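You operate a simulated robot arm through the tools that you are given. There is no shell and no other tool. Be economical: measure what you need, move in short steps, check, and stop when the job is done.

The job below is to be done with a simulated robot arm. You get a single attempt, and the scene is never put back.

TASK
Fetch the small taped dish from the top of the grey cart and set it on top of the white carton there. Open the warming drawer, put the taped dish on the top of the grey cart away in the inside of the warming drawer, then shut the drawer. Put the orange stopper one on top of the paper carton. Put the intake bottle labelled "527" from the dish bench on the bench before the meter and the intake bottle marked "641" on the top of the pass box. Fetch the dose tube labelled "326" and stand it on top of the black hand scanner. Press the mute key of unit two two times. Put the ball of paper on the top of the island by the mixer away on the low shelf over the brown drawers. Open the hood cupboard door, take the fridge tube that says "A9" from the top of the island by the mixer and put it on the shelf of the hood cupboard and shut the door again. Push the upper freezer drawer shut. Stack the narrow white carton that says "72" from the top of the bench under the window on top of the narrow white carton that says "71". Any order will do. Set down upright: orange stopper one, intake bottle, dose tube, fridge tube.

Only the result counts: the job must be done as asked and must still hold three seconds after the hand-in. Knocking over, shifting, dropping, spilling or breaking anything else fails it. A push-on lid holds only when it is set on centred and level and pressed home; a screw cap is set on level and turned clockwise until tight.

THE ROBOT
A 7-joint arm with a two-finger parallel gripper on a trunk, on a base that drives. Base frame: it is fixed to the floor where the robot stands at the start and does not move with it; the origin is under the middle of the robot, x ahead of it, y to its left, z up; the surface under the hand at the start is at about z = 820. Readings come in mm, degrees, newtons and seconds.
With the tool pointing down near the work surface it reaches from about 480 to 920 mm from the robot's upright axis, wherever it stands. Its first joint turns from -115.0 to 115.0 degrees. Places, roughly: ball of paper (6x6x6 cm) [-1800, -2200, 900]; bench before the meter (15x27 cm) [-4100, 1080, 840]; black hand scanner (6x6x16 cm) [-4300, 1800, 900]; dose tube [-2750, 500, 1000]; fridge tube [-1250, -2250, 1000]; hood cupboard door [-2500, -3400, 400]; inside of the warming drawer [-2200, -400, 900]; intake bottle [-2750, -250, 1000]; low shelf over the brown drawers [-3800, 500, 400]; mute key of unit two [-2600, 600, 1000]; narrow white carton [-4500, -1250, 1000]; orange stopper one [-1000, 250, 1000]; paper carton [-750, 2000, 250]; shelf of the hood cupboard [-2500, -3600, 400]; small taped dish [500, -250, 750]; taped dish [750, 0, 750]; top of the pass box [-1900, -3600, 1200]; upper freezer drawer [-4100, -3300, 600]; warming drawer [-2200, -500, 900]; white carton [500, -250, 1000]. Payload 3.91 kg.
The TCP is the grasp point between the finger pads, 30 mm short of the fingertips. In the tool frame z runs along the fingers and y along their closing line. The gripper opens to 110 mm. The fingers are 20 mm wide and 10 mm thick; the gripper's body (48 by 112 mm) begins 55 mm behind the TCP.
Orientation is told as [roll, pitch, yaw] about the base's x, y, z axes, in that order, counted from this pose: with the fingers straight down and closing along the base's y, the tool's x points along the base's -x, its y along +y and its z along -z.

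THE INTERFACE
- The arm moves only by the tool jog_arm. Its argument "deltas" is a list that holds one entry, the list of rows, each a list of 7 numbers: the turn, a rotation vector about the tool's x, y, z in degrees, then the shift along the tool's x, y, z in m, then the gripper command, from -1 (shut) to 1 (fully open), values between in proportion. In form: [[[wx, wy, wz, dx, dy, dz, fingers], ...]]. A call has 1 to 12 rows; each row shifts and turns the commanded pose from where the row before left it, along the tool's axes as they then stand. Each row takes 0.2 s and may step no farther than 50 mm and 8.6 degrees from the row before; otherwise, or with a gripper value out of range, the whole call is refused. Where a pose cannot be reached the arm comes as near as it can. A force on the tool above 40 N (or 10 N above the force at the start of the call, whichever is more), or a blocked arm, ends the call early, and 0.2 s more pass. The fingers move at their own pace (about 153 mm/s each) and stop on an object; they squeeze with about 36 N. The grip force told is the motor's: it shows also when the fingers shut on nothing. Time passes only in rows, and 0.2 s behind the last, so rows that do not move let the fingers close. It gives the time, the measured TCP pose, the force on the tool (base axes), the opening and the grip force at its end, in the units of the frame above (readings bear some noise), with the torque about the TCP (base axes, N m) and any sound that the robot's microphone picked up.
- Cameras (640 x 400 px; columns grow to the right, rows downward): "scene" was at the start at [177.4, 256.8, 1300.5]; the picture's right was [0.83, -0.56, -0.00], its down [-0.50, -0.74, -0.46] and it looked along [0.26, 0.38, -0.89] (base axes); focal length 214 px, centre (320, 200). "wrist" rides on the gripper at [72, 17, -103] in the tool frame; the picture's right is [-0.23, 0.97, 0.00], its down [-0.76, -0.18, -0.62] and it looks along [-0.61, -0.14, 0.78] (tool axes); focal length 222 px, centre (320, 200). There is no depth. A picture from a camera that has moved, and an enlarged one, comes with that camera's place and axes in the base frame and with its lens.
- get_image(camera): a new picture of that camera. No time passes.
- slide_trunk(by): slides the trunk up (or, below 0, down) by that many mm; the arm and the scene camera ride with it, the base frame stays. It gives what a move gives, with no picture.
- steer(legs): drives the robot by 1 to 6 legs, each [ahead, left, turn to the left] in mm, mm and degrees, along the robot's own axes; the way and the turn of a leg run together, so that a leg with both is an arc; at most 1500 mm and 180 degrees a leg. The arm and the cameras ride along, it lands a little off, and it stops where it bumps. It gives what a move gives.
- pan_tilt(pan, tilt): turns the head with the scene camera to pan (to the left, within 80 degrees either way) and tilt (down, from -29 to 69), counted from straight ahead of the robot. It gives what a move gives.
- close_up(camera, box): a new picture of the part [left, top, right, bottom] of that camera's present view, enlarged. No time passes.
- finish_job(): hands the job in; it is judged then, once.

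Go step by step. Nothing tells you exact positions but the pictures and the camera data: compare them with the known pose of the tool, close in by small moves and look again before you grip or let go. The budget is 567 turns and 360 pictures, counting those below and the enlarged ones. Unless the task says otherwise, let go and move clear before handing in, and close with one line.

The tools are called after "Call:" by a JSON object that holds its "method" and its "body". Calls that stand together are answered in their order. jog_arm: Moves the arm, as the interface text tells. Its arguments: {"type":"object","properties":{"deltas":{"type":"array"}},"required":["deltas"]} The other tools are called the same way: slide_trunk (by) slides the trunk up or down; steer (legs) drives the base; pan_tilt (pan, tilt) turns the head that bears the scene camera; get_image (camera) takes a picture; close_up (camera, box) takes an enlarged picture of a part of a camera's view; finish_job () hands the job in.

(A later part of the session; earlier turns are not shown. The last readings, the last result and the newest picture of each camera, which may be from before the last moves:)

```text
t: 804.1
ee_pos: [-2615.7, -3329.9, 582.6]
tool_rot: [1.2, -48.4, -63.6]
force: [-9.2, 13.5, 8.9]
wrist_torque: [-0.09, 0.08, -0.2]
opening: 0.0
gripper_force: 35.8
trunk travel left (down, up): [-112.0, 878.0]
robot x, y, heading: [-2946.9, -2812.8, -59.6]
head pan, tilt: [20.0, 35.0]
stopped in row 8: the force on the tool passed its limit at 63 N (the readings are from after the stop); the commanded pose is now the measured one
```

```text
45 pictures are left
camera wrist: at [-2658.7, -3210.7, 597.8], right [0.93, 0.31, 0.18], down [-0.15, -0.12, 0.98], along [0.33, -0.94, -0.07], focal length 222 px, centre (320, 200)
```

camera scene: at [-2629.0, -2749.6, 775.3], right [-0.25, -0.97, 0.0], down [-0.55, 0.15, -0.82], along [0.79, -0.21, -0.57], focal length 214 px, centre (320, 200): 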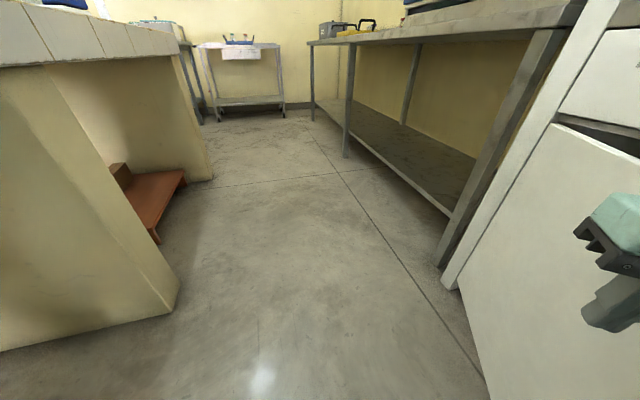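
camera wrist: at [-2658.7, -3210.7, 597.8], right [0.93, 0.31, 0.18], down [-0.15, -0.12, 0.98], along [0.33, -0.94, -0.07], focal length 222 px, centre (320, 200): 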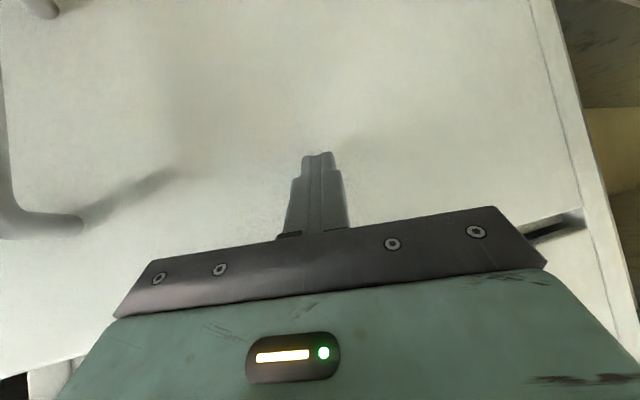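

Call:
{"method": "jog_arm", "body": {"deltas": [[[0, 0, 0, 0.0232, 0, -0.0262, -1], [0, 0, 0, 0.0232, 0, -0.0262, -1], [0, 0, 0, 0.0232, 0, -0.0262, -1], [0, 0, 0, 0.0116, 0, -0.0131, -1], [0, 0, 0, 0, 0, 0, -1]]]}}

Call:
{"method": "slide_trunk", "body": {"by": 400}}

Call:
{"method": "pan_tilt", "body": {"pan": 15, "tilt": 45}}

Call:
{"method": "get_image", "body": {"camera": "scene"}}

```text
t: 805.3
ee_pos: [-2664.4, -3223.8, 592.2]
tool_rot: [1.1, -48.3, -63.6]
force: [-0.2, 0.5, 0.0]
wrist_torque: [0.02, 0.0, 0.02]
opening: 0.0
gripper_force: 36.0
out of reach, approached as far as the arm can: row 3, 4
trunk travel left (down, up): [-112.0, 878.0]
robot x, y, heading: [-2947.4, -2812.7, -59.5]
head pan, tilt: [20.0, 35.0]
```

```text
t: 809.1
ee_pos: [-2662.4, -3223.8, 992.3]
tool_rot: [1.1, -48.3, -63.6]
force: [-0.3, 0.3, 0.0]
wrist_torque: [0.0, 0.01, 0.02]
opening: 0.3
gripper_force: 36.4
trunk travel left (down, up): [-512.0, 478.0]
robot x, y, heading: [-2949.3, -2813.1, -59.6]
head pan, tilt: [20.0, 35.0]
```

```text
t: 809.8
ee_pos: [-2663.4, -3222.9, 991.8]
tool_rot: [1.2, -48.4, -63.8]
force: [0.2, -0.3, -0.6]
wrist_torque: [-0.03, 0.0, 0.01]
opening: 0.0
gripper_force: 35.9
trunk travel left (down, up): [-512.0, 478.0]
robot x, y, heading: [-2946.2, -2814.3, -59.7]
head pan, tilt: [15.0, 45.0]
```

```text
44 pictures are left
camera scene: at [-2641.4, -2891.2, 1160.6], right [-0.7, -0.71, 0.0], down [-0.5, 0.5, -0.71], along [0.5, -0.5, -0.71], focal length 214 px, centre (320, 200)
```

scene: 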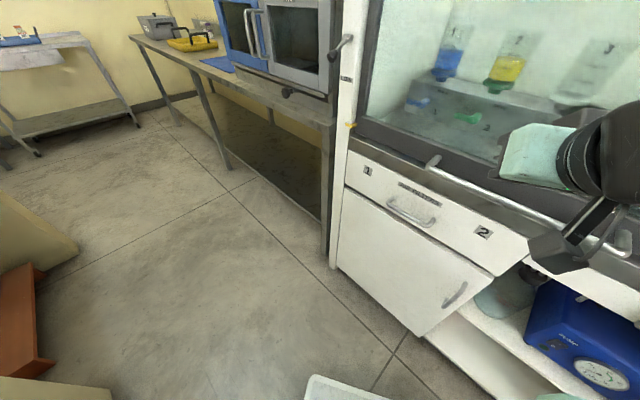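

The cupboard door is shut. Next: the ball of paper. I'll raise, move east along the aisle and turn to face the island.

Call:
{"method": "slide_trunk", "body": {"by": 400}}

Call:
{"method": "steer", "body": {"legs": [[555, 950, 0], [0, 0, 150]]}}

Call:
{"method": "pan_tilt", "body": {"pan": 0, "tilt": 45}}

Call:
{"method": "get_image", "body": {"camera": "scene"}}

```text
t: 813.7
ee_pos: [-2663.2, -3224.4, 1392.2]
tool_rot: [1.1, -48.3, -63.7]
force: [0.4, 0.0, -0.6]
wrist_torque: [0.0, -0.01, 0.03]
opening: 0.0
gripper_force: 35.7
trunk travel left (down, up): [-912.0, 78.0]
robot x, y, heading: [-2949.6, -2815.5, -59.6]
head pan, tilt: [15.0, 45.0]
```

```text
t: 825.4
ee_pos: [-1900.1, -2322.4, 1391.0]
tool_rot: [1.1, -48.3, 86.1]
force: [-0.4, 0.5, -0.2]
wrist_torque: [0.0, 0.02, 0.0]
opening: 0.0
gripper_force: 35.8
trunk travel left (down, up): [-912.0, 78.0]
robot x, y, heading: [-1859.1, -2818.6, 89.9]
head pan, tilt: [15.0, 45.0]
```

```text
t: 826.2
ee_pos: [-1900.9, -2321.6, 1392.6]
tool_rot: [1.1, -48.3, 86.1]
force: [0.1, 0.4, -0.2]
wrist_torque: [0.02, -0.01, -0.01]
opening: 0.0
gripper_force: 36.6
trunk travel left (down, up): [-912.0, 78.0]
robot x, y, heading: [-1861.2, -2823.0, 90.1]
head pan, tilt: [0.0, 45.0]
```

```text
43 pictures are left
camera scene: at [-2066.1, -2596.5, 1560.5], right [1.0, 0.0, 0.0], down [0.0, -0.71, -0.71], along [0.0, 0.71, -0.71], focal length 214 px, centre (320, 200)
```

scene: 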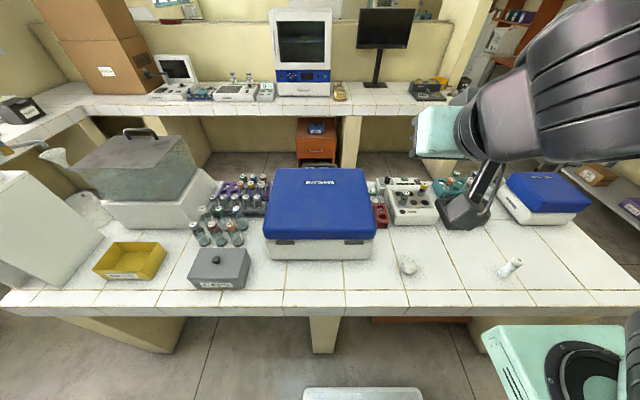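

Call:
{"method": "steer", "body": {"legs": [[0, -134, 0]]}}

Call:
{"method": "jog_arm", "body": {"deltas": [[[0, 0, 0, -0.0282, 0, 0.0318, 0.64], [0, 0, 0, -0.0282, 0, 0.0318, 0.64], [0, 0, 0, 0, 0, 0, 0.64]]]}}

Call:
{"method": "slide_trunk", "body": {"by": -392}}

Call:
{"method": "get_image", "body": {"camera": "wrist"}}

```text
t: 827.5
ee_pos: [-1764.8, -2323.0, 1392.8]
tool_rot: [1.0, -48.2, 86.2]
force: [-0.6, -0.1, 0.3]
wrist_torque: [-0.03, -0.01, 0.01]
opening: 0.0
gripper_force: 35.8
trunk travel left (down, up): [-912.0, 78.0]
robot x, y, heading: [-1728.6, -2820.3, 90.1]
head pan, tilt: [0.0, 45.0]
```

```text
t: 828.3
ee_pos: [-1758.4, -2237.1, 1392.0]
tool_rot: [1.1, -48.4, 86.2]
force: [0.0, 1.1, -0.9]
wrist_torque: [-0.03, 0.0, -0.05]
opening: 90.4
gripper_force: 0.0
trunk travel left (down, up): [-912.0, 78.0]
robot x, y, heading: [-1723.0, -2815.7, 90.0]
head pan, tilt: [0.0, 45.0]
```

```text
t: 832.0
ee_pos: [-1758.9, -2237.3, 1000.1]
tool_rot: [1.1, -48.3, 86.2]
force: [-0.1, -0.6, 0.3]
wrist_torque: [0.05, 0.0, 0.0]
opening: 90.2
gripper_force: 0.1
trunk travel left (down, up): [-520.0, 470.0]
robot x, y, heading: [-1724.6, -2818.1, 89.9]
head pan, tilt: [0.0, 45.0]
```

```text
42 pictures are left
camera wrist: at [-1782.9, -2363.1, 1015.0], right [-0.96, 0.2, 0.18], down [0.19, 0.03, 0.98], along [0.19, 0.98, -0.07], focal length 222 px, centre (320, 200)
```

wrist: 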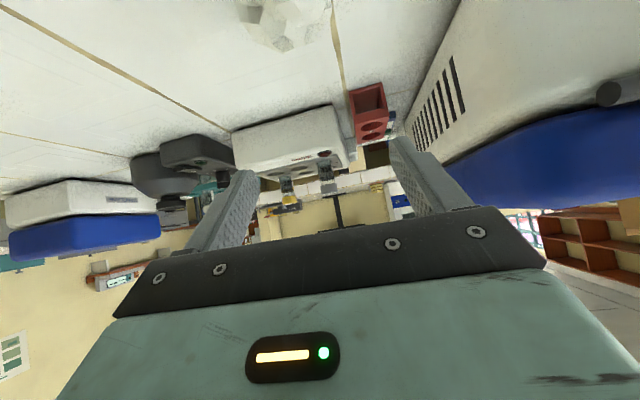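

Call:
{"method": "slide_trunk", "body": {"by": -112}}

Call:
{"method": "jog_arm", "body": {"deltas": [[[0, 0, 0, 0, 0, 0, -1], [0, 0, 0, 0, 0, 0, -1], [0, 0, 0, 0, 0, 0, -1]]]}}

Call:
{"method": "slide_trunk", "body": {"by": 150}}

Call:
{"method": "get_image", "body": {"camera": "wrist"}}

```text
t: 833.5
ee_pos: [-1758.2, -2236.5, 888.2]
tool_rot: [1.1, -48.4, 86.1]
force: [-0.2, 0.1, 0.0]
wrist_torque: [-0.03, -0.02, 0.02]
opening: 90.1
gripper_force: 0.0
trunk travel left (down, up): [-408.0, 582.0]
robot x, y, heading: [-1727.5, -2823.1, 89.6]
head pan, tilt: [0.0, 45.0]
```

```text
t: 834.3
ee_pos: [-1758.1, -2238.9, 887.3]
tool_rot: [1.2, -48.3, 86.3]
force: [0.3, 0.6, 0.3]
wrist_torque: [0.01, 0.0, 0.03]
opening: 55.9
gripper_force: 35.9
trunk travel left (down, up): [-408.0, 582.0]
robot x, y, heading: [-1724.1, -2819.5, 89.9]
head pan, tilt: [0.0, 45.0]
```

```text
t: 836.0
ee_pos: [-1758.3, -2237.3, 1037.3]
tool_rot: [1.1, -48.3, 86.3]
force: [-0.6, -0.9, 0.6]
wrist_torque: [-0.03, 0.0, 0.02]
opening: 56.0
gripper_force: 36.1
trunk travel left (down, up): [-558.0, 432.0]
robot x, y, heading: [-1726.9, -2819.2, 90.3]
head pan, tilt: [0.0, 45.0]
```

```text
41 pictures are left
camera wrist: at [-1782.9, -2363.1, 1052.9], right [-0.96, 0.2, 0.18], down [0.19, 0.03, 0.98], along [0.19, 0.98, -0.07], focal length 222 px, centre (320, 200)
```

wrist: 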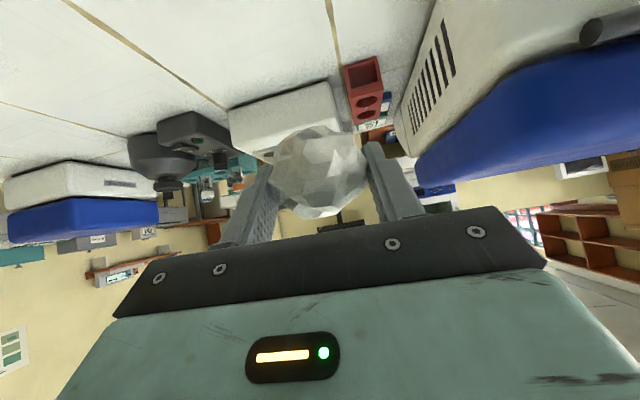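

Call:
{"method": "slide_trunk", "body": {"by": 380}}

Call:
{"method": "steer", "body": {"legs": [[-30, 0, 0], [0, -1500, 0], [0, -90, 0], [1500, 0, 0], [1500, 0, 0], [1000, 0, 0]]}}

Call:
{"method": "steer", "body": {"legs": [[0, 0, 90], [1500, 0, 0], [1500, 0, 0]]}}

```text
t: 839.7
ee_pos: [-1758.4, -2237.3, 1418.1]
tool_rot: [1.2, -48.3, 86.2]
force: [1.4, 0.2, 0.2]
wrist_torque: [-0.03, -0.03, 0.0]
opening: 56.0
gripper_force: 36.0
trunk travel left (down, up): [-938.0, 52.0]
robot x, y, heading: [-1726.6, -2819.3, 90.1]
head pan, tilt: [0.0, 45.0]
```

```text
t: 867.3
ee_pos: [-93.6, 1768.0, 1418.0]
tool_rot: [1.1, -48.3, 84.3]
force: [0.2, -0.3, 0.2]
wrist_torque: [0.01, 0.02, 0.02]
opening: 55.7
gripper_force: 36.0
trunk travel left (down, up): [-938.0, 52.0]
robot x, y, heading: [-79.3, 1190.8, 88.2]
head pan, tilt: [0.0, 45.0]
```

```text
t: 870.5
ee_pos: [-613.7, 1402.4, 1418.4]
tool_rot: [1.2, -48.3, 149.8]
force: [0.8, -0.6, -0.3]
wrist_torque: [0.01, -0.02, 0.01]
opening: 55.7
gripper_force: 35.9
trunk travel left (down, up): [-938.0, 52.0]
robot x, y, heading: [-75.3, 1176.4, 153.8]
head pan, tilt: [0.0, 45.0]
stopped in leg 1: the robot was blocked; the commanded pose is now the measured one
```

Call:
{"method": "steer", "body": {"legs": [[72, 35, 0], [0, 0, 26.5], [1500, 0, 0], [1500, 0, 0], [300, 0, 0]]}}

Call:
{"method": "pan_tilt", "body": {"pan": 40, "tilt": 50}}

Call:
{"method": "get_image", "body": {"camera": "scene"}}

```text
t: 888.5
ee_pos: [-4035.0, 1270.2, 1418.4]
tool_rot: [1.1, -48.3, 173.3]
force: [0.5, 0.2, -0.2]
wrist_torque: [0.01, 0.0, -0.01]
opening: 55.5
gripper_force: 36.1
trunk travel left (down, up): [-938.0, 52.0]
robot x, y, heading: [-3455.2, 1273.8, 177.1]
head pan, tilt: [0.0, 45.0]
```

```text
t: 889.6
ee_pos: [-4035.0, 1270.8, 1417.9]
tool_rot: [1.1, -48.3, 173.3]
force: [0.8, 0.2, 0.3]
wrist_torque: [-0.03, -0.02, 0.0]
opening: 55.7
gripper_force: 35.8
trunk travel left (down, up): [-938.0, 52.0]
robot x, y, heading: [-3452.1, 1278.6, 177.2]
head pan, tilt: [40.0, 50.0]
```

```text
40 pictures are left
camera scene: at [-3665.8, 1030.1, 1579.6], right [-0.61, 0.8, 0.0], down [0.61, 0.46, -0.64], along [-0.51, -0.39, -0.77], focal length 214 px, centre (320, 200)
```

scene: 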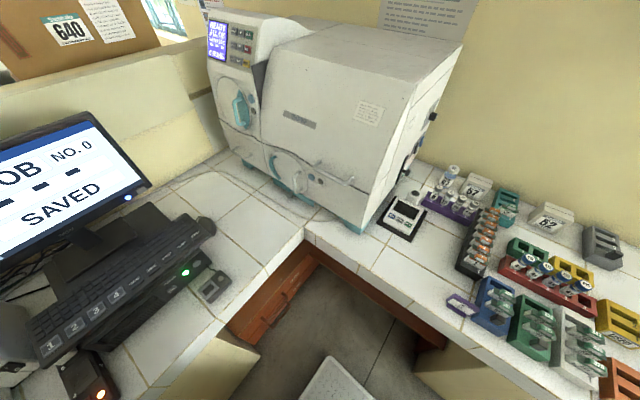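

Call:
{"method": "steer", "body": {"legs": [[0, 0, 93], [-150, 0, 0], [0, -260, 0]]}}

Call:
{"method": "slide_trunk", "body": {"by": -400}}

Call:
{"method": "slide_trunk", "body": {"by": -400}}

Call:
{"method": "pan_tilt", "body": {"pan": 0, "tilt": 20}}

Call:
{"method": "get_image", "body": {"camera": "scene"}}

```text
t: 896.5
ee_pos: [-3666.8, 836.6, 1417.6]
tool_rot: [1.1, -48.3, -92.8]
force: [0.2, 1.1, -0.1]
wrist_torque: [-0.03, -0.03, -0.01]
opening: 55.8
gripper_force: 36.2
trunk travel left (down, up): [-938.0, 52.0]
robot x, y, heading: [-3713.5, 1418.2, -88.7]
head pan, tilt: [40.0, 50.0]
```

```text
t: 900.3
ee_pos: [-3668.7, 836.7, 1018.8]
tool_rot: [1.1, -48.4, -92.8]
force: [0.7, 0.8, -0.8]
wrist_torque: [0.02, -0.02, 0.01]
opening: 55.7
gripper_force: 35.9
trunk travel left (down, up): [-538.0, 452.0]
robot x, y, heading: [-3712.5, 1414.6, -89.0]
head pan, tilt: [40.0, 50.0]
```

```text
t: 904.1
ee_pos: [-3668.7, 836.2, 617.5]
tool_rot: [1.1, -48.3, -92.8]
force: [0.6, -0.1, 0.3]
wrist_torque: [0.0, 0.01, -0.04]
opening: 55.9
gripper_force: 36.2
trunk travel left (down, up): [-138.0, 852.0]
robot x, y, heading: [-3711.0, 1416.5, -88.9]
head pan, tilt: [40.0, 50.0]
```

```text
t: 905.2
ee_pos: [-3668.3, 837.1, 617.3]
tool_rot: [1.1, -48.3, -92.8]
force: [-0.5, 0.4, -0.7]
wrist_torque: [0.02, 0.02, -0.04]
opening: 56.0
gripper_force: 35.9
trunk travel left (down, up): [-138.0, 852.0]
robot x, y, heading: [-3711.4, 1420.9, -89.0]
head pan, tilt: [0.0, 20.0]
```

```text
39 pictures are left
camera scene: at [-3502.7, 1186.1, 825.1], right [-1.0, -0.02, 0.0], down [-0.01, 0.34, -0.94], along [0.02, -0.94, -0.34], focal length 214 px, centre (320, 200)
```

scene: 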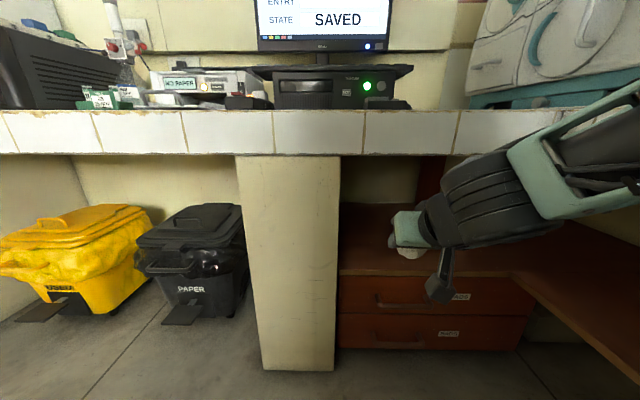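

The brown drawers' shelf top is at z≈420, front edge y≈690. I'll lower and drive straight in.

Call:
{"method": "slide_trunk", "body": {"by": -130}}

Call:
{"method": "steer", "body": {"legs": [[0, -50, 0], [262, 0, 0]]}}

Call:
{"method": "get_image", "body": {"camera": "wrist"}}

Call:
{"method": "get_image", "body": {"camera": "scene"}}

```text
t: 906.8
ee_pos: [-3667.6, 836.4, 487.7]
tool_rot: [1.0, -48.3, -92.8]
force: [0.3, 0.0, -0.4]
wrist_torque: [0.01, -0.02, 0.02]
opening: 55.3
gripper_force: 35.8
trunk travel left (down, up): [-8.0, 982.0]
robot x, y, heading: [-3713.3, 1416.2, -88.8]
head pan, tilt: [0.0, 20.0]
```

```text
t: 907.5
ee_pos: [-3670.7, 835.0, 489.2]
tool_rot: [1.3, -48.3, -93.0]
force: [0.3, -1.2, -0.5]
wrist_torque: [-0.03, 0.02, 0.04]
opening: 55.9
gripper_force: 36.5
trunk travel left (down, up): [-8.0, 982.0]
robot x, y, heading: [-3714.2, 1413.5, -89.1]
head pan, tilt: [0.0, 20.0]
stopped in leg 1: the robot was blocked; the commanded pose is now the measured one
```

```text
38 pictures are left
camera wrist: at [-3650.5, 959.5, 503.0], right [0.97, -0.19, 0.18], down [-0.19, -0.03, 0.98], along [-0.18, -0.98, -0.07], focal length 222 px, centre (320, 200)
```

wrist: 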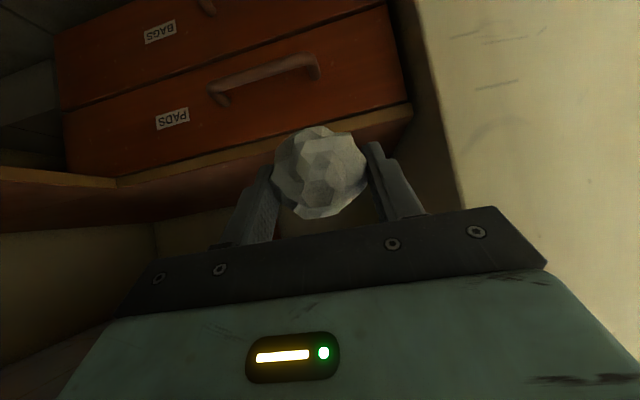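

```text
37 pictures are left
camera scene: at [-3504.4, 1184.8, 695.2], right [-1.0, -0.02, 0.0], down [-0.01, 0.34, -0.94], along [0.02, -0.94, -0.34], focal length 214 px, centre (320, 200)
```

scene: 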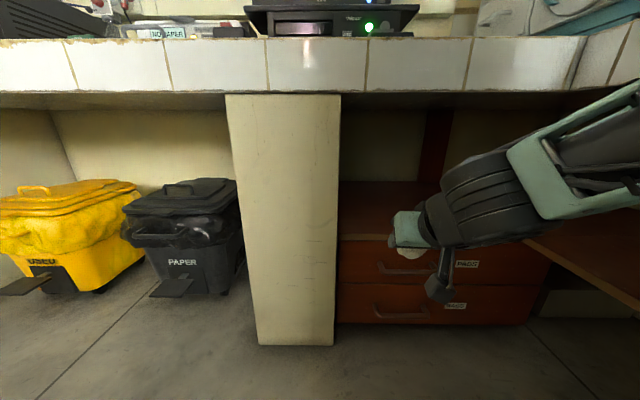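

Call:
{"method": "steer", "body": {"legs": [[255, 0, 0]]}}

Call:
{"method": "get_image", "body": {"camera": "wrist"}}

```text
t: 909.3
ee_pos: [-3669.1, 577.1, 488.6]
tool_rot: [1.1, -48.2, -93.1]
force: [0.0, 0.3, -0.4]
wrist_torque: [-0.02, 0.01, 0.04]
opening: 55.7
gripper_force: 35.8
trunk travel left (down, up): [-8.0, 982.0]
robot x, y, heading: [-3709.5, 1159.8, -89.0]
head pan, tilt: [0.0, 20.0]
```

```text
36 pictures are left
camera wrist: at [-3648.0, 701.9, 503.0], right [0.96, -0.19, 0.18], down [-0.19, -0.03, 0.98], along [-0.18, -0.98, -0.07], focal length 222 px, centre (320, 200)
```

wrist: 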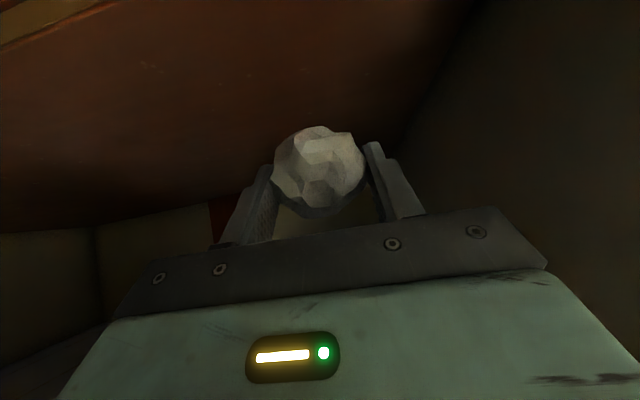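

Call:
{"method": "jog_arm", "body": {"deltas": [[[0, 0, 0, 0.0075, 0, 0.0067, -1], [0, 0, 0, 0.006, 0, 0.0053, -1], [0, 0, 0, 0, 0, 0, -1]]]}}

Call:
{"method": "jog_arm", "body": {"deltas": [[[0, 0, 0, 0.0045, 0, 0.004, -1], [0, 0, 0, 0, 0, 0, -1]]]}}

Call:
{"method": "jog_arm", "body": {"deltas": [[[0, 0, 0, 0.003, 0, 0.0027, -1], [0, 0, 0, 0, 0, 0, -1]]]}}

Call:
{"method": "jog_arm", "body": {"deltas": [[[0, 0, 0, 0.003, 0, 0.0027, -1], [0, 0, 0, 0, 0, 0, -1]]]}}

```text
t: 910.1
ee_pos: [-3667.5, 578.8, 469.2]
tool_rot: [1.1, -48.3, -93.2]
force: [-0.6, -0.4, -0.5]
wrist_torque: [-0.02, 0.05, 0.02]
opening: 56.0
gripper_force: 36.1
trunk travel left (down, up): [-8.0, 982.0]
robot x, y, heading: [-3707.6, 1163.5, -88.9]
head pan, tilt: [0.0, 20.0]
```

```text
t: 910.7
ee_pos: [-3667.7, 576.8, 462.9]
tool_rot: [1.0, -48.3, -93.0]
force: [-0.2, -0.1, -0.6]
wrist_torque: [0.0, 0.0, -0.02]
opening: 55.8
gripper_force: 36.0
trunk travel left (down, up): [-8.0, 982.0]
robot x, y, heading: [-3710.4, 1156.5, -89.2]
head pan, tilt: [0.0, 20.0]
```

```text
t: 911.3
ee_pos: [-3667.4, 576.1, 458.6]
tool_rot: [1.1, -48.3, -93.2]
force: [0.7, 0.7, -0.9]
wrist_torque: [-0.04, 0.01, 0.0]
opening: 55.6
gripper_force: 35.7
trunk travel left (down, up): [-8.0, 982.0]
robot x, y, heading: [-3709.5, 1157.4, -89.1]
head pan, tilt: [0.0, 20.0]
```

```text
t: 911.9
ee_pos: [-3669.2, 578.0, 455.8]
tool_rot: [1.1, -48.3, -93.2]
force: [-0.1, -0.3, -0.2]
wrist_torque: [-0.01, -0.01, 0.01]
opening: 55.9
gripper_force: 36.0
trunk travel left (down, up): [-8.0, 982.0]
robot x, y, heading: [-3712.2, 1158.4, -89.3]
head pan, tilt: [0.0, 20.0]
```

Call:
{"method": "jog_arm", "body": {"deltas": [[[0, 0, 0, 0.003, 0, 0.0027, -1], [0, 0, 0, 0, 0, 0, -1]]]}}

Call:
{"method": "jog_arm", "body": {"deltas": [[[0, 0, 0, 0.003, 0, 0.0027, -1], [0, 0, 0, 0, 0, 0, -1]]]}}

Call:
{"method": "jog_arm", "body": {"deltas": [[[0, 0, 0, 0.003, 0, 0.0027, -1], [0, 0, 0, 0, 0, 0, -1]]]}}

Call:
{"method": "jog_arm", "body": {"deltas": [[[0, 0, 0, 0.003, 0, 0.0027, -1], [0, 0, 0, 0, 0, 0, -1]]]}}

Call:
{"method": "get_image", "body": {"camera": "wrist"}}

```text
t: 912.5
ee_pos: [-3668.6, 576.6, 451.0]
tool_rot: [1.1, -48.3, -93.0]
force: [-0.1, -0.3, -0.2]
wrist_torque: [0.0, 0.03, 0.01]
opening: 55.8
gripper_force: 36.2
trunk travel left (down, up): [-8.0, 982.0]
robot x, y, heading: [-3711.9, 1158.3, -89.1]
head pan, tilt: [0.0, 20.0]
```

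```text
t: 913.1
ee_pos: [-3668.9, 577.7, 446.5]
tool_rot: [1.0, -48.2, -93.1]
force: [-0.1, 0.3, 0.2]
wrist_torque: [0.02, 0.02, -0.01]
opening: 55.8
gripper_force: 36.2
trunk travel left (down, up): [-8.0, 982.0]
robot x, y, heading: [-3707.8, 1157.7, -88.8]
head pan, tilt: [0.0, 20.0]
```

```text
t: 913.7
ee_pos: [-3667.4, 578.1, 443.2]
tool_rot: [1.1, -48.3, -93.2]
force: [-0.6, 0.0, 0.5]
wrist_torque: [0.0, -0.03, -0.01]
opening: 55.7
gripper_force: 36.3
trunk travel left (down, up): [-8.0, 982.0]
robot x, y, heading: [-3712.1, 1163.6, -88.9]
head pan, tilt: [0.0, 20.0]
```

```text
t: 914.3
ee_pos: [-3667.8, 578.2, 439.5]
tool_rot: [1.2, -48.4, -93.0]
force: [-0.5, 0.2, -0.8]
wrist_torque: [0.03, 0.01, -0.02]
opening: 55.6
gripper_force: 35.5
trunk travel left (down, up): [-8.0, 982.0]
robot x, y, heading: [-3712.4, 1159.9, -89.0]
head pan, tilt: [0.0, 20.0]
```

```text
35 pictures are left
camera wrist: at [-3647.6, 702.4, 454.1], right [0.96, -0.19, 0.18], down [-0.19, -0.03, 0.98], along [-0.18, -0.98, -0.07], focal length 222 px, centre (320, 200)
```

wrist: 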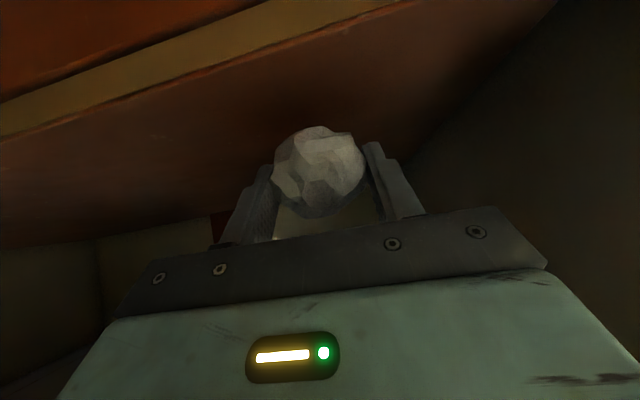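

Call:
{"method": "jog_arm", "body": {"deltas": [[[0, 0, 0, -0.0266, 0, 0.0298, -1], [0, 0, 0, -0.0266, 0, 0.0298, -1], [0, 0, 0, 0, 0, 0, -1]]]}}

Call:
{"method": "jog_arm", "body": {"deltas": [[[0, 0, 0, 0.003, 0, 0.0027, -1], [0, 0, 0, 0, 0, 0, -1]]]}}

Call:
{"method": "jog_arm", "body": {"deltas": [[[0, 0, 0, 0.003, 0, 0.0027, -1], [0, 0, 0, 0, 0, 0, -1]]]}}

Call:
{"method": "jog_arm", "body": {"deltas": [[[0, 0, 0, 0.003, 0, 0.0027, -1], [0, 0, 0, 0, 0, 0, -1]]]}}

```text
t: 915.1
ee_pos: [-3670.8, 498.1, 439.2]
tool_rot: [1.1, -48.2, -93.1]
force: [1.1, 1.0, -0.9]
wrist_torque: [-0.01, 0.02, 0.01]
opening: 56.0
gripper_force: 36.4
trunk travel left (down, up): [-8.0, 982.0]
robot x, y, heading: [-3710.7, 1162.4, -89.0]
head pan, tilt: [0.0, 20.0]
```

```text
t: 915.7
ee_pos: [-3670.7, 498.7, 434.5]
tool_rot: [1.2, -48.2, -93.1]
force: [0.2, 0.4, 0.2]
wrist_torque: [-0.01, 0.01, -0.02]
opening: 55.4
gripper_force: 35.5
trunk travel left (down, up): [-8.0, 982.0]
robot x, y, heading: [-3712.4, 1160.2, -89.1]
head pan, tilt: [0.0, 20.0]
```

```text
t: 916.3
ee_pos: [-3669.6, 499.0, 430.7]
tool_rot: [1.1, -48.3, -93.0]
force: [-0.1, 0.6, -1.2]
wrist_torque: [-0.01, -0.02, 0.0]
opening: 55.6
gripper_force: 36.0
trunk travel left (down, up): [-8.0, 982.0]
robot x, y, heading: [-3710.4, 1157.5, -89.4]
head pan, tilt: [0.0, 20.0]
```

```text
t: 916.9
ee_pos: [-3671.4, 498.6, 427.5]
tool_rot: [1.2, -48.4, -93.2]
force: [0.1, 0.1, 0.7]
wrist_torque: [0.01, 0.01, 0.0]
opening: 55.7
gripper_force: 35.9
trunk travel left (down, up): [-8.0, 982.0]
robot x, y, heading: [-3705.8, 1159.8, -88.9]
head pan, tilt: [0.0, 20.0]
```

Call:
{"method": "jog_arm", "body": {"deltas": [[[0, 0, 0, 0.003, 0, 0.0027, -1], [0, 0, 0, 0, 0, 0, -1]]]}}

Call:
{"method": "jog_arm", "body": {"deltas": [[[0, 0, 0, 0.003, 0, 0.0027, -1], [0, 0, 0, 0, 0, 0, -1]]]}}

Call:
{"method": "jog_arm", "body": {"deltas": [[[0, 0, 0, 0.003, 0, 0.0027, -1], [0, 0, 0, 0, 0, 0, -1]]]}}

Call:
{"method": "get_image", "body": {"camera": "wrist"}}

```text
t: 917.5
ee_pos: [-3670.7, 498.1, 422.1]
tool_rot: [1.2, -48.3, -93.1]
force: [0.2, 0.2, -0.1]
wrist_torque: [0.0, -0.01, 0.01]
opening: 55.7
gripper_force: 36.4
trunk travel left (down, up): [-8.0, 982.0]
robot x, y, heading: [-3709.1, 1159.1, -89.3]
head pan, tilt: [0.0, 20.0]
```

```text
t: 918.1
ee_pos: [-3670.4, 496.7, 422.2]
tool_rot: [1.1, -48.7, -93.1]
force: [1.5, 1.9, 26.0]
wrist_torque: [0.1, 0.31, -0.01]
opening: 55.8
gripper_force: 36.0
trunk travel left (down, up): [-8.0, 982.0]
robot x, y, heading: [-3711.1, 1152.8, -89.2]
head pan, tilt: [0.0, 20.0]
```

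```text
t: 918.7
ee_pos: [-3670.8, 496.6, 418.9]
tool_rot: [1.2, -48.7, -93.3]
force: [0.2, -3.0, 38.5]
wrist_torque: [-0.3, 0.29, 0.01]
opening: 55.9
gripper_force: 35.8
trunk travel left (down, up): [-8.0, 982.0]
robot x, y, heading: [-3709.6, 1160.9, -88.9]
head pan, tilt: [0.0, 20.0]
```

```text
34 pictures are left
camera wrist: at [-3650.0, 620.8, 431.8], right [0.96, -0.19, 0.18], down [-0.19, -0.03, 0.98], along [-0.18, -0.98, -0.06], focal length 222 px, centre (320, 200)
```

wrist: 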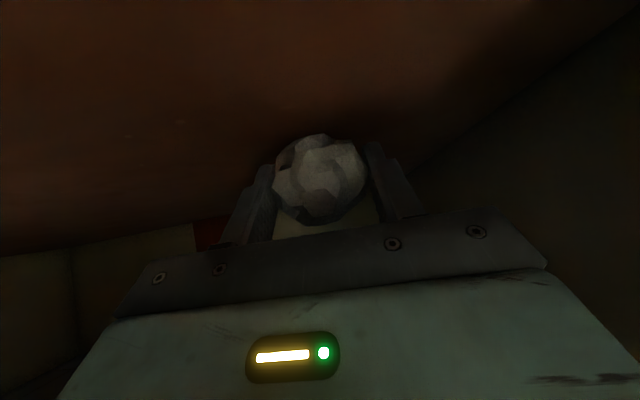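

Call:
{"method": "jog_arm", "body": {"deltas": [[[0, 0, 0, -0.0022, 0, -0.002, -1], [0, 0, 0, 0, 0, 0, 0.2], [0, 0, 0, 0, 0, 0, 0.4], [0, 0, 0, 0, 0, 0, 0.4], [0, 0, 0, 0, 0, -0.02, 0.4], [0, 0, 0, 0.01, 0, -0.03, 0.4], [0, 0, 0, 0.02, 0, -0.035, 0.4], [0, 0, 0, 0, 0, 0, 0.4]]]}}

Call:
{"method": "steer", "body": {"legs": [[-250, 0, 0]]}}

Call:
{"method": "get_image", "body": {"camera": "wrist"}}

```text
t: 920.5
ee_pos: [-3668.8, 581.0, 454.2]
tool_rot: [1.0, -48.2, -93.0]
force: [0.6, -0.7, -0.6]
wrist_torque: [0.02, -0.02, -0.01]
opening: 77.0
gripper_force: 0.1
trunk travel left (down, up): [-8.0, 982.0]
robot x, y, heading: [-3710.0, 1159.0, -89.2]
head pan, tilt: [0.0, 20.0]
```

```text
t: 922.3
ee_pos: [-3671.2, 833.3, 454.1]
tool_rot: [1.1, -48.4, -93.2]
force: [0.1, -0.4, 0.2]
wrist_torque: [-0.04, 0.02, -0.03]
opening: 76.8
gripper_force: 0.0
trunk travel left (down, up): [-8.0, 982.0]
robot x, y, heading: [-3710.9, 1411.0, -89.5]
head pan, tilt: [0.0, 20.0]
```

```text
33 pictures are left
camera wrist: at [-3650.8, 956.7, 468.9], right [0.96, -0.19, 0.18], down [-0.19, -0.03, 0.98], along [-0.18, -0.98, -0.07], focal length 222 px, centre (320, 200)
```

wrist: 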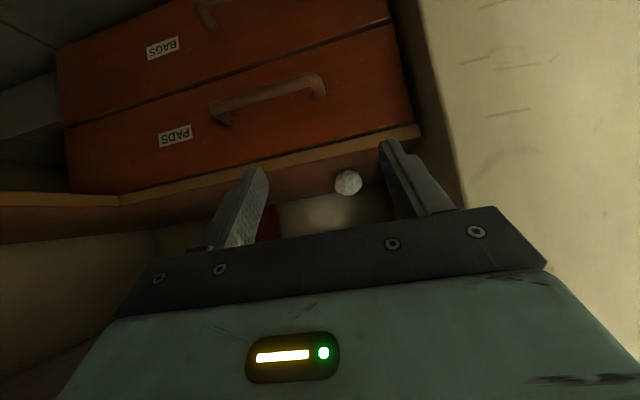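

The ball rests on the low shelf. Last item: bottle 527. I'll raise the arm and drive around to the dish bench.

Call:
{"method": "slide_trunk", "body": {"by": 400}}

Call:
{"method": "slide_trunk", "body": {"by": 400}}

Call:
{"method": "slide_trunk", "body": {"by": 120}}

Call:
{"method": "steer", "body": {"legs": [[0, 0, 179.5], [-215, 0, 0], [0, -1500, 0], [0, -1500, 0], [0, -540, 0]]}}

```text
t: 926.2
ee_pos: [-3671.5, 832.8, 855.1]
tool_rot: [1.2, -48.3, -93.3]
force: [0.4, -0.2, -0.9]
wrist_torque: [0.01, 0.0, -0.01]
opening: 77.2
gripper_force: 0.0
trunk travel left (down, up): [-408.0, 582.0]
robot x, y, heading: [-3709.4, 1412.7, -89.2]
head pan, tilt: [0.0, 20.0]
```

```text
t: 930.0
ee_pos: [-3671.3, 833.6, 1255.2]
tool_rot: [1.1, -48.3, -93.2]
force: [0.4, 0.8, -0.7]
wrist_torque: [0.01, 0.01, 0.01]
opening: 77.1
gripper_force: 0.0
trunk travel left (down, up): [-808.0, 182.0]
robot x, y, heading: [-3714.4, 1413.4, -89.3]
head pan, tilt: [0.0, 20.0]
```

```text
t: 931.5
ee_pos: [-3670.8, 833.4, 1375.0]
tool_rot: [1.1, -48.3, -93.3]
force: [0.0, 0.2, -0.6]
wrist_torque: [-0.02, 0.01, 0.01]
opening: 76.9
gripper_force: 0.2
trunk travel left (down, up): [-928.0, 62.0]
robot x, y, heading: [-3713.6, 1410.5, -89.3]
head pan, tilt: [0.0, 20.0]
```

```text
t: 933.7
ee_pos: [-3457.9, 886.1, 1374.4]
tool_rot: [1.1, -48.3, -78.5]
force: [-0.2, -0.4, 0.6]
wrist_torque: [-0.03, 0.01, 0.0]
opening: 76.9
gripper_force: 0.0
trunk travel left (down, up): [-928.0, 62.0]
robot x, y, heading: [-3648.1, 1432.6, -74.4]
head pan, tilt: [0.0, 20.0]
stopped in leg 1: the robot was blocked; the commanded pose is now the measured one
```

Call:
{"method": "steer", "body": {"legs": [[60, 240, 0], [0, 0, 164.4], [-180, 0, 0], [0, -1500, 0], [0, -1500, 0], [0, -230, 0]]}}

```text
t: 958.9
ee_pos: [-172.5, 1818.7, 1374.8]
tool_rot: [1.1, -48.4, 86.9]
force: [-0.1, -0.9, 0.3]
wrist_torque: [0.0, -0.02, -0.01]
opening: 77.1
gripper_force: 0.1
trunk travel left (down, up): [-928.0, 62.0]
robot x, y, heading: [-126.8, 1244.6, 90.9]
head pan, tilt: [0.0, 20.0]
```

Call:
{"method": "steer", "body": {"legs": [[0, 0, -0.9], [-1500, 0, 0], [-1035, 0, 0], [0, 1500, 0], [0, 1090, 0]]}}

Call:
{"method": "pan_tilt", "body": {"pan": 0, "tilt": 35}}

Call:
{"method": "get_image", "body": {"camera": "scene"}}

```text
t: 984.0
ee_pos: [-2745.7, -762.3, 1373.2]
tool_rot: [1.1, -48.2, 86.6]
force: [0.1, 1.0, 0.5]
wrist_torque: [0.0, 0.0, -0.01]
opening: 76.9
gripper_force: 0.0
trunk travel left (down, up): [-928.0, 62.0]
robot x, y, heading: [-2704.8, -1339.2, 90.6]
head pan, tilt: [0.0, 20.0]
```

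```text
t: 984.7
ee_pos: [-2746.6, -762.9, 1372.5]
tool_rot: [1.2, -48.3, 86.5]
force: [0.0, -0.2, 0.2]
wrist_torque: [0.0, 0.01, 0.0]
opening: 77.3
gripper_force: 0.0
trunk travel left (down, up): [-928.0, 62.0]
robot x, y, heading: [-2704.3, -1342.3, 90.6]
head pan, tilt: [0.0, 35.0]
```

```text
32 pictures are left
camera scene: at [-2915.0, -1113.2, 1591.4], right [1.0, 0.01, 0.0], down [0.01, -0.57, -0.82], along [-0.01, 0.82, -0.57], focal length 214 px, centre (320, 200)
```

scene: 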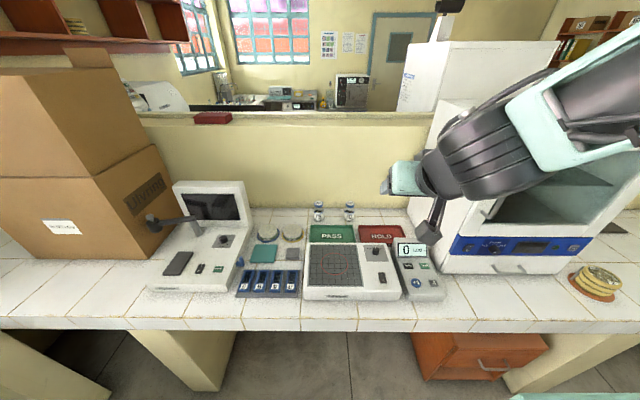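

Call:
{"method": "steer", "body": {"legs": [[225, 0, -0.6]]}}

Call:
{"method": "jog_arm", "body": {"deltas": [[[0, 0, 0, -0.028, 0.0066, 0.0314, 0.4], [0, 0, 0, -0.028, 0.0066, 0.0314, 0.4], [0, 0, 0, -0.028, 0.0066, 0.0314, 0.4], [0, 0, 0, -0.028, 0.0066, 0.0314, 0.4], [0, 0, 0, -0.028, 0.0066, 0.0314, 0.4], [0, 0, 0, -0.028, 0.0066, 0.0314, 0.4], [0, 0, 0, -0.028, 0.0066, 0.0314, 0.4], [0, 0, 0, 0, 0, 0, 0.4]]]}}

Call:
{"method": "slide_trunk", "body": {"by": -320}}

Call:
{"method": "get_image", "body": {"camera": "wrist"}}

```text
t: 986.5
ee_pos: [-2741.1, -535.2, 1374.5]
tool_rot: [1.1, -48.2, 85.9]
force: [0.1, 0.2, 0.5]
wrist_torque: [-0.05, 0.0, 0.01]
opening: 77.0
gripper_force: 0.1
trunk travel left (down, up): [-928.0, 62.0]
robot x, y, heading: [-2707.5, -1109.8, 90.1]
head pan, tilt: [0.0, 35.0]
```

```text
t: 988.3
ee_pos: [-2772.4, -236.4, 1375.8]
tool_rot: [1.2, -48.3, 85.9]
force: [-0.2, 0.1, 0.4]
wrist_torque: [0.0, -0.05, 0.04]
opening: 77.3
gripper_force: 0.1
trunk travel left (down, up): [-928.0, 62.0]
robot x, y, heading: [-2706.8, -1115.3, 90.0]
head pan, tilt: [0.0, 35.0]
```

```text
t: 991.4
ee_pos: [-2771.6, -237.4, 1056.3]
tool_rot: [1.0, -48.4, 85.9]
force: [-0.2, -0.2, 0.5]
wrist_torque: [0.0, 0.0, -0.01]
opening: 77.0
gripper_force: 0.2
trunk travel left (down, up): [-608.0, 382.0]
robot x, y, heading: [-2707.9, -1115.3, 90.1]
head pan, tilt: [0.0, 35.0]
```

```text
31 pictures are left
camera wrist: at [-2797.3, -362.7, 1071.2], right [-0.96, 0.21, 0.18], down [0.19, 0.03, 0.98], along [0.2, 0.98, -0.07], focal length 222 px, centre (320, 200)
```

wrist: 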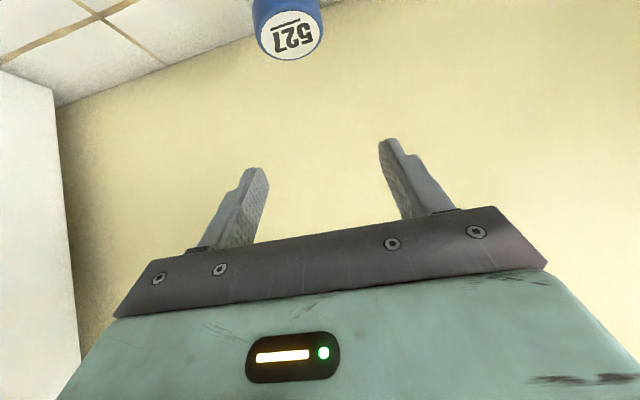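

Call:
{"method": "jog_arm", "body": {"deltas": [[[0, 0, 0, 0.0033, 0, -0.0037, 0.4], [0, 0, 0, 0, 0, 0, 0.4]]]}}

Call:
{"method": "slide_trunk", "body": {"by": -120}}

Call:
{"method": "get_image", "body": {"camera": "wrist"}}

```text
t: 992.0
ee_pos: [-2772.2, -242.4, 1055.8]
tool_rot: [1.1, -48.3, 85.9]
force: [0.7, 0.2, -0.8]
wrist_torque: [0.01, 0.03, 0.01]
opening: 76.8
gripper_force: 0.0
trunk travel left (down, up): [-608.0, 382.0]
robot x, y, heading: [-2705.4, -1116.5, 89.8]
head pan, tilt: [0.0, 35.0]
```

```text
t: 993.5
ee_pos: [-2772.2, -242.1, 936.6]
tool_rot: [1.1, -48.3, 85.9]
force: [-0.1, -0.1, 0.0]
wrist_torque: [-0.03, 0.03, 0.02]
opening: 76.7
gripper_force: 0.1
trunk travel left (down, up): [-488.0, 502.0]
robot x, y, heading: [-2708.4, -1112.8, 89.9]
head pan, tilt: [0.0, 35.0]
```

```text
30 pictures are left
camera wrist: at [-2797.5, -367.6, 950.6], right [-0.96, 0.21, 0.18], down [0.19, 0.03, 0.98], along [0.2, 0.98, -0.07], focal length 222 px, centre (320, 200)
```

wrist: 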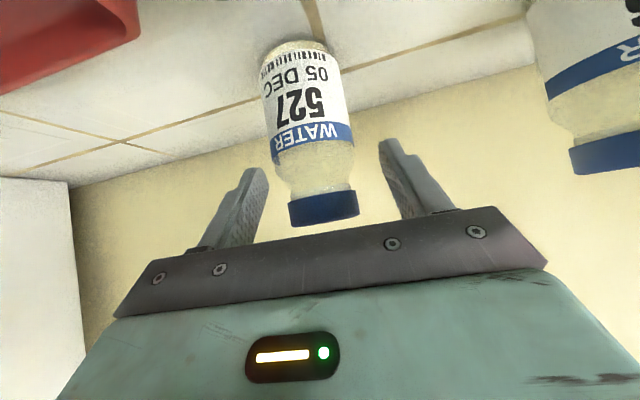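

Call:
{"method": "slide_trunk", "body": {"by": -24}}

Call:
{"method": "jog_arm", "body": {"deltas": [[[0, 0, 0, 0, 0, 0, -1], [0, 0, 0, 0, 0, 0, -1], [0, 0, 0, 0, 0, 0, -1]]]}}

Call:
{"method": "slide_trunk", "body": {"by": 400}}

Call:
{"method": "get_image", "body": {"camera": "wrist"}}

```text
t: 994.2
ee_pos: [-2773.2, -241.8, 910.9]
tool_rot: [1.1, -48.3, 86.0]
force: [0.2, -0.4, -0.3]
wrist_torque: [0.0, 0.0, -0.02]
opening: 77.0
gripper_force: 0.1
trunk travel left (down, up): [-464.0, 526.0]
robot x, y, heading: [-2708.3, -1111.7, 89.8]
head pan, tilt: [0.0, 35.0]
```

```text
t: 995.0
ee_pos: [-2772.2, -242.6, 913.0]
tool_rot: [1.1, -48.2, 85.9]
force: [1.2, 0.0, 2.3]
wrist_torque: [0.06, -0.19, -0.03]
opening: 50.7
gripper_force: 35.9
trunk travel left (down, up): [-464.0, 526.0]
robot x, y, heading: [-2705.8, -1115.1, 90.0]
head pan, tilt: [0.0, 35.0]
```

```text
t: 998.9
ee_pos: [-2772.9, -243.1, 1311.4]
tool_rot: [1.1, -48.3, 85.9]
force: [0.3, 0.1, -1.2]
wrist_torque: [-0.04, 0.0, 0.02]
opening: 50.6
gripper_force: 36.2
trunk travel left (down, up): [-864.0, 126.0]
robot x, y, heading: [-2707.9, -1116.1, 89.8]
head pan, tilt: [0.0, 35.0]
```

```text
29 pictures are left
camera wrist: at [-2797.5, -367.5, 1326.4], right [-0.96, 0.21, 0.18], down [0.19, 0.03, 0.98], along [0.2, 0.98, -0.07], focal length 222 px, centre (320, 200)
```

wrist: 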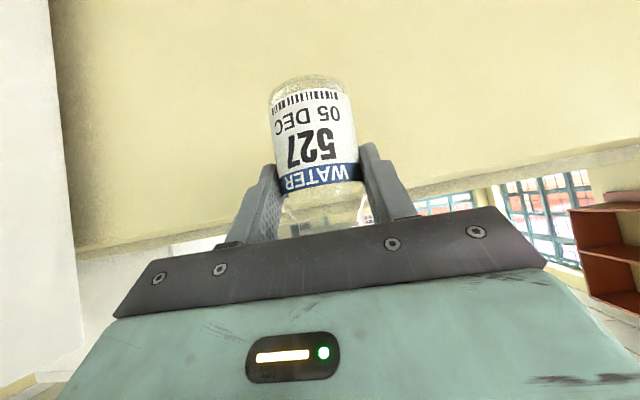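

Call:
{"method": "jog_arm", "body": {"deltas": [[[0, 0, 0, 0.028, 0, -0.0314, -1], [0, 0, 0, 0.028, 0, -0.0314, -1], [0, 0, 0, 0.028, 0, -0.0314, -1], [0, 0, 0, 0.028, 0, -0.0314, -1], [0, 0, 0, 0.028, 0, -0.0314, -1], [0, 0, 0, 0.028, 0, -0.0314, -1], [0, 0, 0, 0.028, 0, -0.0314, -1], [0, 0, 0, 0, 0, 0, -1]]]}}

Call:
{"method": "slide_trunk", "body": {"by": 100}}

Call:
{"method": "steer", "body": {"legs": [[-215, 0, 0], [0, -1500, 0], [0, -1050, 0]]}}

```text
t: 1000.7
ee_pos: [-2790.6, -538.6, 1309.2]
tool_rot: [1.1, -48.4, 85.9]
force: [0.3, 0.8, -1.1]
wrist_torque: [-0.03, -0.05, 0.03]
opening: 50.5
gripper_force: 35.8
trunk travel left (down, up): [-864.0, 126.0]
robot x, y, heading: [-2707.5, -1115.9, 89.9]
head pan, tilt: [0.0, 35.0]
```

```text
t: 1002.0
ee_pos: [-2791.9, -538.2, 1410.3]
tool_rot: [1.1, -48.3, 85.9]
force: [0.3, 0.2, -1.0]
wrist_torque: [-0.02, 0.02, 0.01]
opening: 50.7
gripper_force: 36.5
trunk travel left (down, up): [-964.0, 26.0]
robot x, y, heading: [-2712.5, -1111.2, 90.0]
head pan, tilt: [0.0, 35.0]
```

```text
t: 1015.7
ee_pos: [-229.5, -803.0, 1408.9]
tool_rot: [1.1, -48.3, 84.5]
force: [0.4, -0.7, -0.5]
wrist_torque: [-0.03, -0.01, -0.01]
opening: 50.8
gripper_force: 36.4
trunk travel left (down, up): [-964.0, 26.0]
robot x, y, heading: [-163.9, -1382.3, 88.3]
head pan, tilt: [0.0, 35.0]
```

Call:
{"method": "steer", "body": {"legs": [[0, 0, 1.7], [1500, 0, 0], [1060, 0, 0], [0, 0, 90], [1500, 0, 0], [1500, 0, 0]]}}

Call:
{"method": "pan_tilt", "body": {"pan": 0, "tilt": 45}}

```text
t: 1046.5
ee_pos: [-3730.8, 985.6, 1409.7]
tool_rot: [1.1, -48.3, 177.5]
force: [-0.3, 0.1, -1.3]
wrist_torque: [-0.02, 0.01, -0.03]
opening: 50.1
gripper_force: 35.6
trunk travel left (down, up): [-964.0, 26.0]
robot x, y, heading: [-3153.9, 1083.0, -178.9]
head pan, tilt: [0.0, 35.0]
```

```text
t: 1047.3
ee_pos: [-3730.5, 986.1, 1409.6]
tool_rot: [1.1, -48.4, 177.6]
force: [0.1, 0.8, -2.1]
wrist_torque: [-0.01, -0.02, 0.02]
opening: 50.4
gripper_force: 36.1
trunk travel left (down, up): [-964.0, 26.0]
robot x, y, heading: [-3157.5, 1085.7, -178.6]
head pan, tilt: [0.0, 45.0]
```

Call:
{"method": "steer", "body": {"legs": [[0, -95, -1.3], [355, 0, 0]]}}

Call:
{"method": "get_image", "body": {"camera": "scene"}}

```text
t: 1050.3
ee_pos: [-4086.5, 1089.2, 1409.9]
tool_rot: [1.1, -48.3, 176.5]
force: [0.7, -0.3, -1.7]
wrist_torque: [-0.03, -0.02, 0.0]
opening: 50.4
gripper_force: 36.1
trunk travel left (down, up): [-964.0, 26.0]
robot x, y, heading: [-3511.2, 1178.9, -179.5]
head pan, tilt: [0.0, 45.0]
```

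```text
28 pictures are left
camera scene: at [-3734.6, 970.8, 1612.5], right [-0.01, 1.0, 0.0], down [0.71, 0.01, -0.71], along [-0.71, -0.01, -0.71], focal length 214 px, centre (320, 200)
```

scene: 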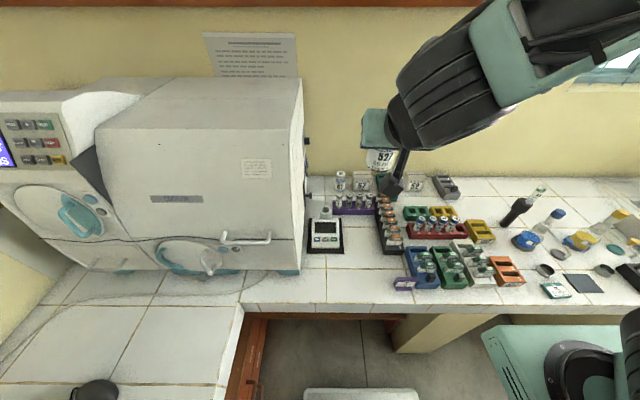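

Call:
{"method": "slide_trunk", "body": {"by": -400}}

Call:
{"method": "slide_trunk", "body": {"by": -75}}

Call:
{"method": "get_image", "body": {"camera": "scene"}}

Call:
{"method": "get_image", "body": {"camera": "wrist"}}

```text
t: 1054.1
ee_pos: [-4086.4, 1090.0, 1009.1]
tool_rot: [1.2, -48.3, 176.5]
force: [0.5, 0.2, -1.5]
wrist_torque: [-0.04, 0.02, 0.01]
opening: 50.4
gripper_force: 36.1
trunk travel left (down, up): [-564.0, 426.0]
robot x, y, heading: [-3516.4, 1181.3, -179.8]
head pan, tilt: [0.0, 45.0]
```

```text
t: 1055.2
ee_pos: [-4087.3, 1089.4, 936.2]
tool_rot: [1.1, -48.3, 176.5]
force: [0.5, 0.0, -1.2]
wrist_torque: [0.03, 0.0, -0.02]
opening: 50.6
gripper_force: 36.1
trunk travel left (down, up): [-489.0, 501.0]
robot x, y, heading: [-3512.7, 1176.2, -179.4]
head pan, tilt: [0.0, 45.0]
```

```text
27 pictures are left
camera scene: at [-3734.8, 970.8, 1137.5], right [-0.01, 1.0, 0.0], down [0.71, 0.01, -0.71], along [-0.71, -0.01, -0.71], focal length 214 px, centre (320, 200)
```

scene: 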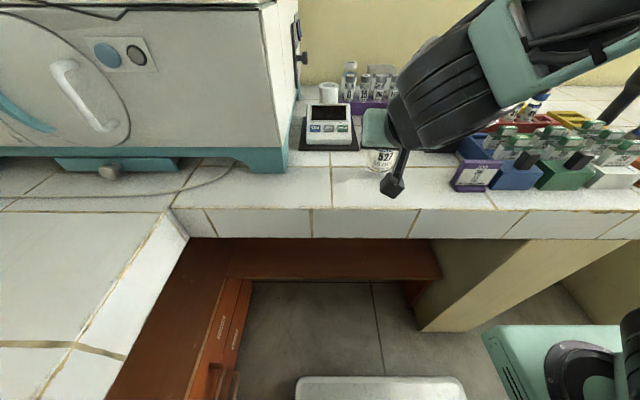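

```text
26 pictures are left
camera wrist: at [-3964.0, 1066.3, 949.7], right [-0.2, -0.96, 0.18], down [-0.03, 0.19, 0.98], along [-0.98, 0.19, -0.07], focal length 222 px, centre (320, 200)
```

wrist: 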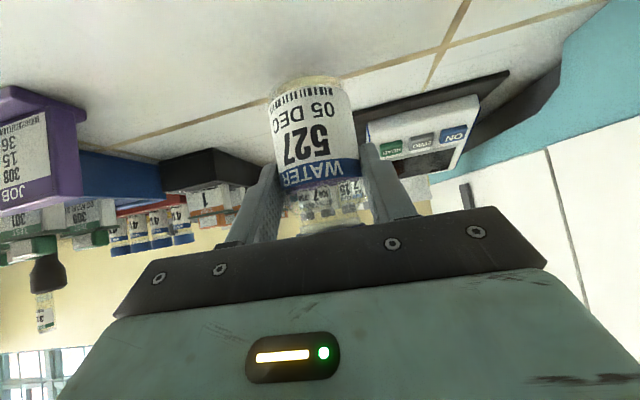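

Call:
{"method": "jog_arm", "body": {"deltas": [[[0, 0, 0, 0.006, 0, 0.0053, -1], [0, 0, 0, 0.0052, 0, 0.0047, -1], [0, 0, 0, 0, 0, 0, -1]]]}}

Call:
{"method": "jog_arm", "body": {"deltas": [[[0, 0, 0, 0.0022, 0, 0.002, -1], [0, 0, 0, 0, 0, 0, -1]]]}}

Call:
{"method": "jog_arm", "body": {"deltas": [[[0, 0, 0, 0.0022, 0, 0.002, -1], [0, 0, 0, 0, 0, 0, -1]]]}}

Call:
{"method": "jog_arm", "body": {"deltas": [[[0, 0, 0, 0.0019, 0, 0.0017, -1], [0, 0, 0, 0, 0, 0, -1]]]}}

```text
t: 1056.0
ee_pos: [-4086.1, 1089.6, 919.4]
tool_rot: [1.1, -48.3, 176.5]
force: [-0.5, 0.9, -1.9]
wrist_torque: [-0.03, -0.03, -0.02]
opening: 50.1
gripper_force: 36.2
trunk travel left (down, up): [-489.0, 501.0]
robot x, y, heading: [-3511.5, 1173.2, -179.5]
head pan, tilt: [0.0, 45.0]
```

```text
t: 1056.6
ee_pos: [-4087.4, 1089.3, 917.2]
tool_rot: [1.0, -48.3, 176.4]
force: [0.6, 0.5, -1.0]
wrist_torque: [-0.02, -0.04, -0.01]
opening: 50.2
gripper_force: 35.4
trunk travel left (down, up): [-489.0, 501.0]
robot x, y, heading: [-3511.3, 1179.4, -179.5]
head pan, tilt: [0.0, 45.0]
```

```text
t: 1057.2
ee_pos: [-4088.0, 1090.2, 915.0]
tool_rot: [1.1, -48.6, 176.5]
force: [2.6, 0.1, 18.1]
wrist_torque: [0.51, 0.14, -0.08]
opening: 50.4
gripper_force: 36.5
trunk travel left (down, up): [-489.0, 501.0]
robot x, y, heading: [-3515.9, 1175.0, -179.7]
head pan, tilt: [0.0, 45.0]
```

```text
t: 1057.8
ee_pos: [-4087.9, 1088.6, 914.3]
tool_rot: [1.3, -48.6, 176.4]
force: [-0.7, -1.6, 37.2]
wrist_torque: [0.51, 0.62, -0.14]
opening: 50.9
gripper_force: 35.8
trunk travel left (down, up): [-489.0, 501.0]
robot x, y, heading: [-3513.4, 1174.8, -179.6]
head pan, tilt: [0.0, 45.0]
```

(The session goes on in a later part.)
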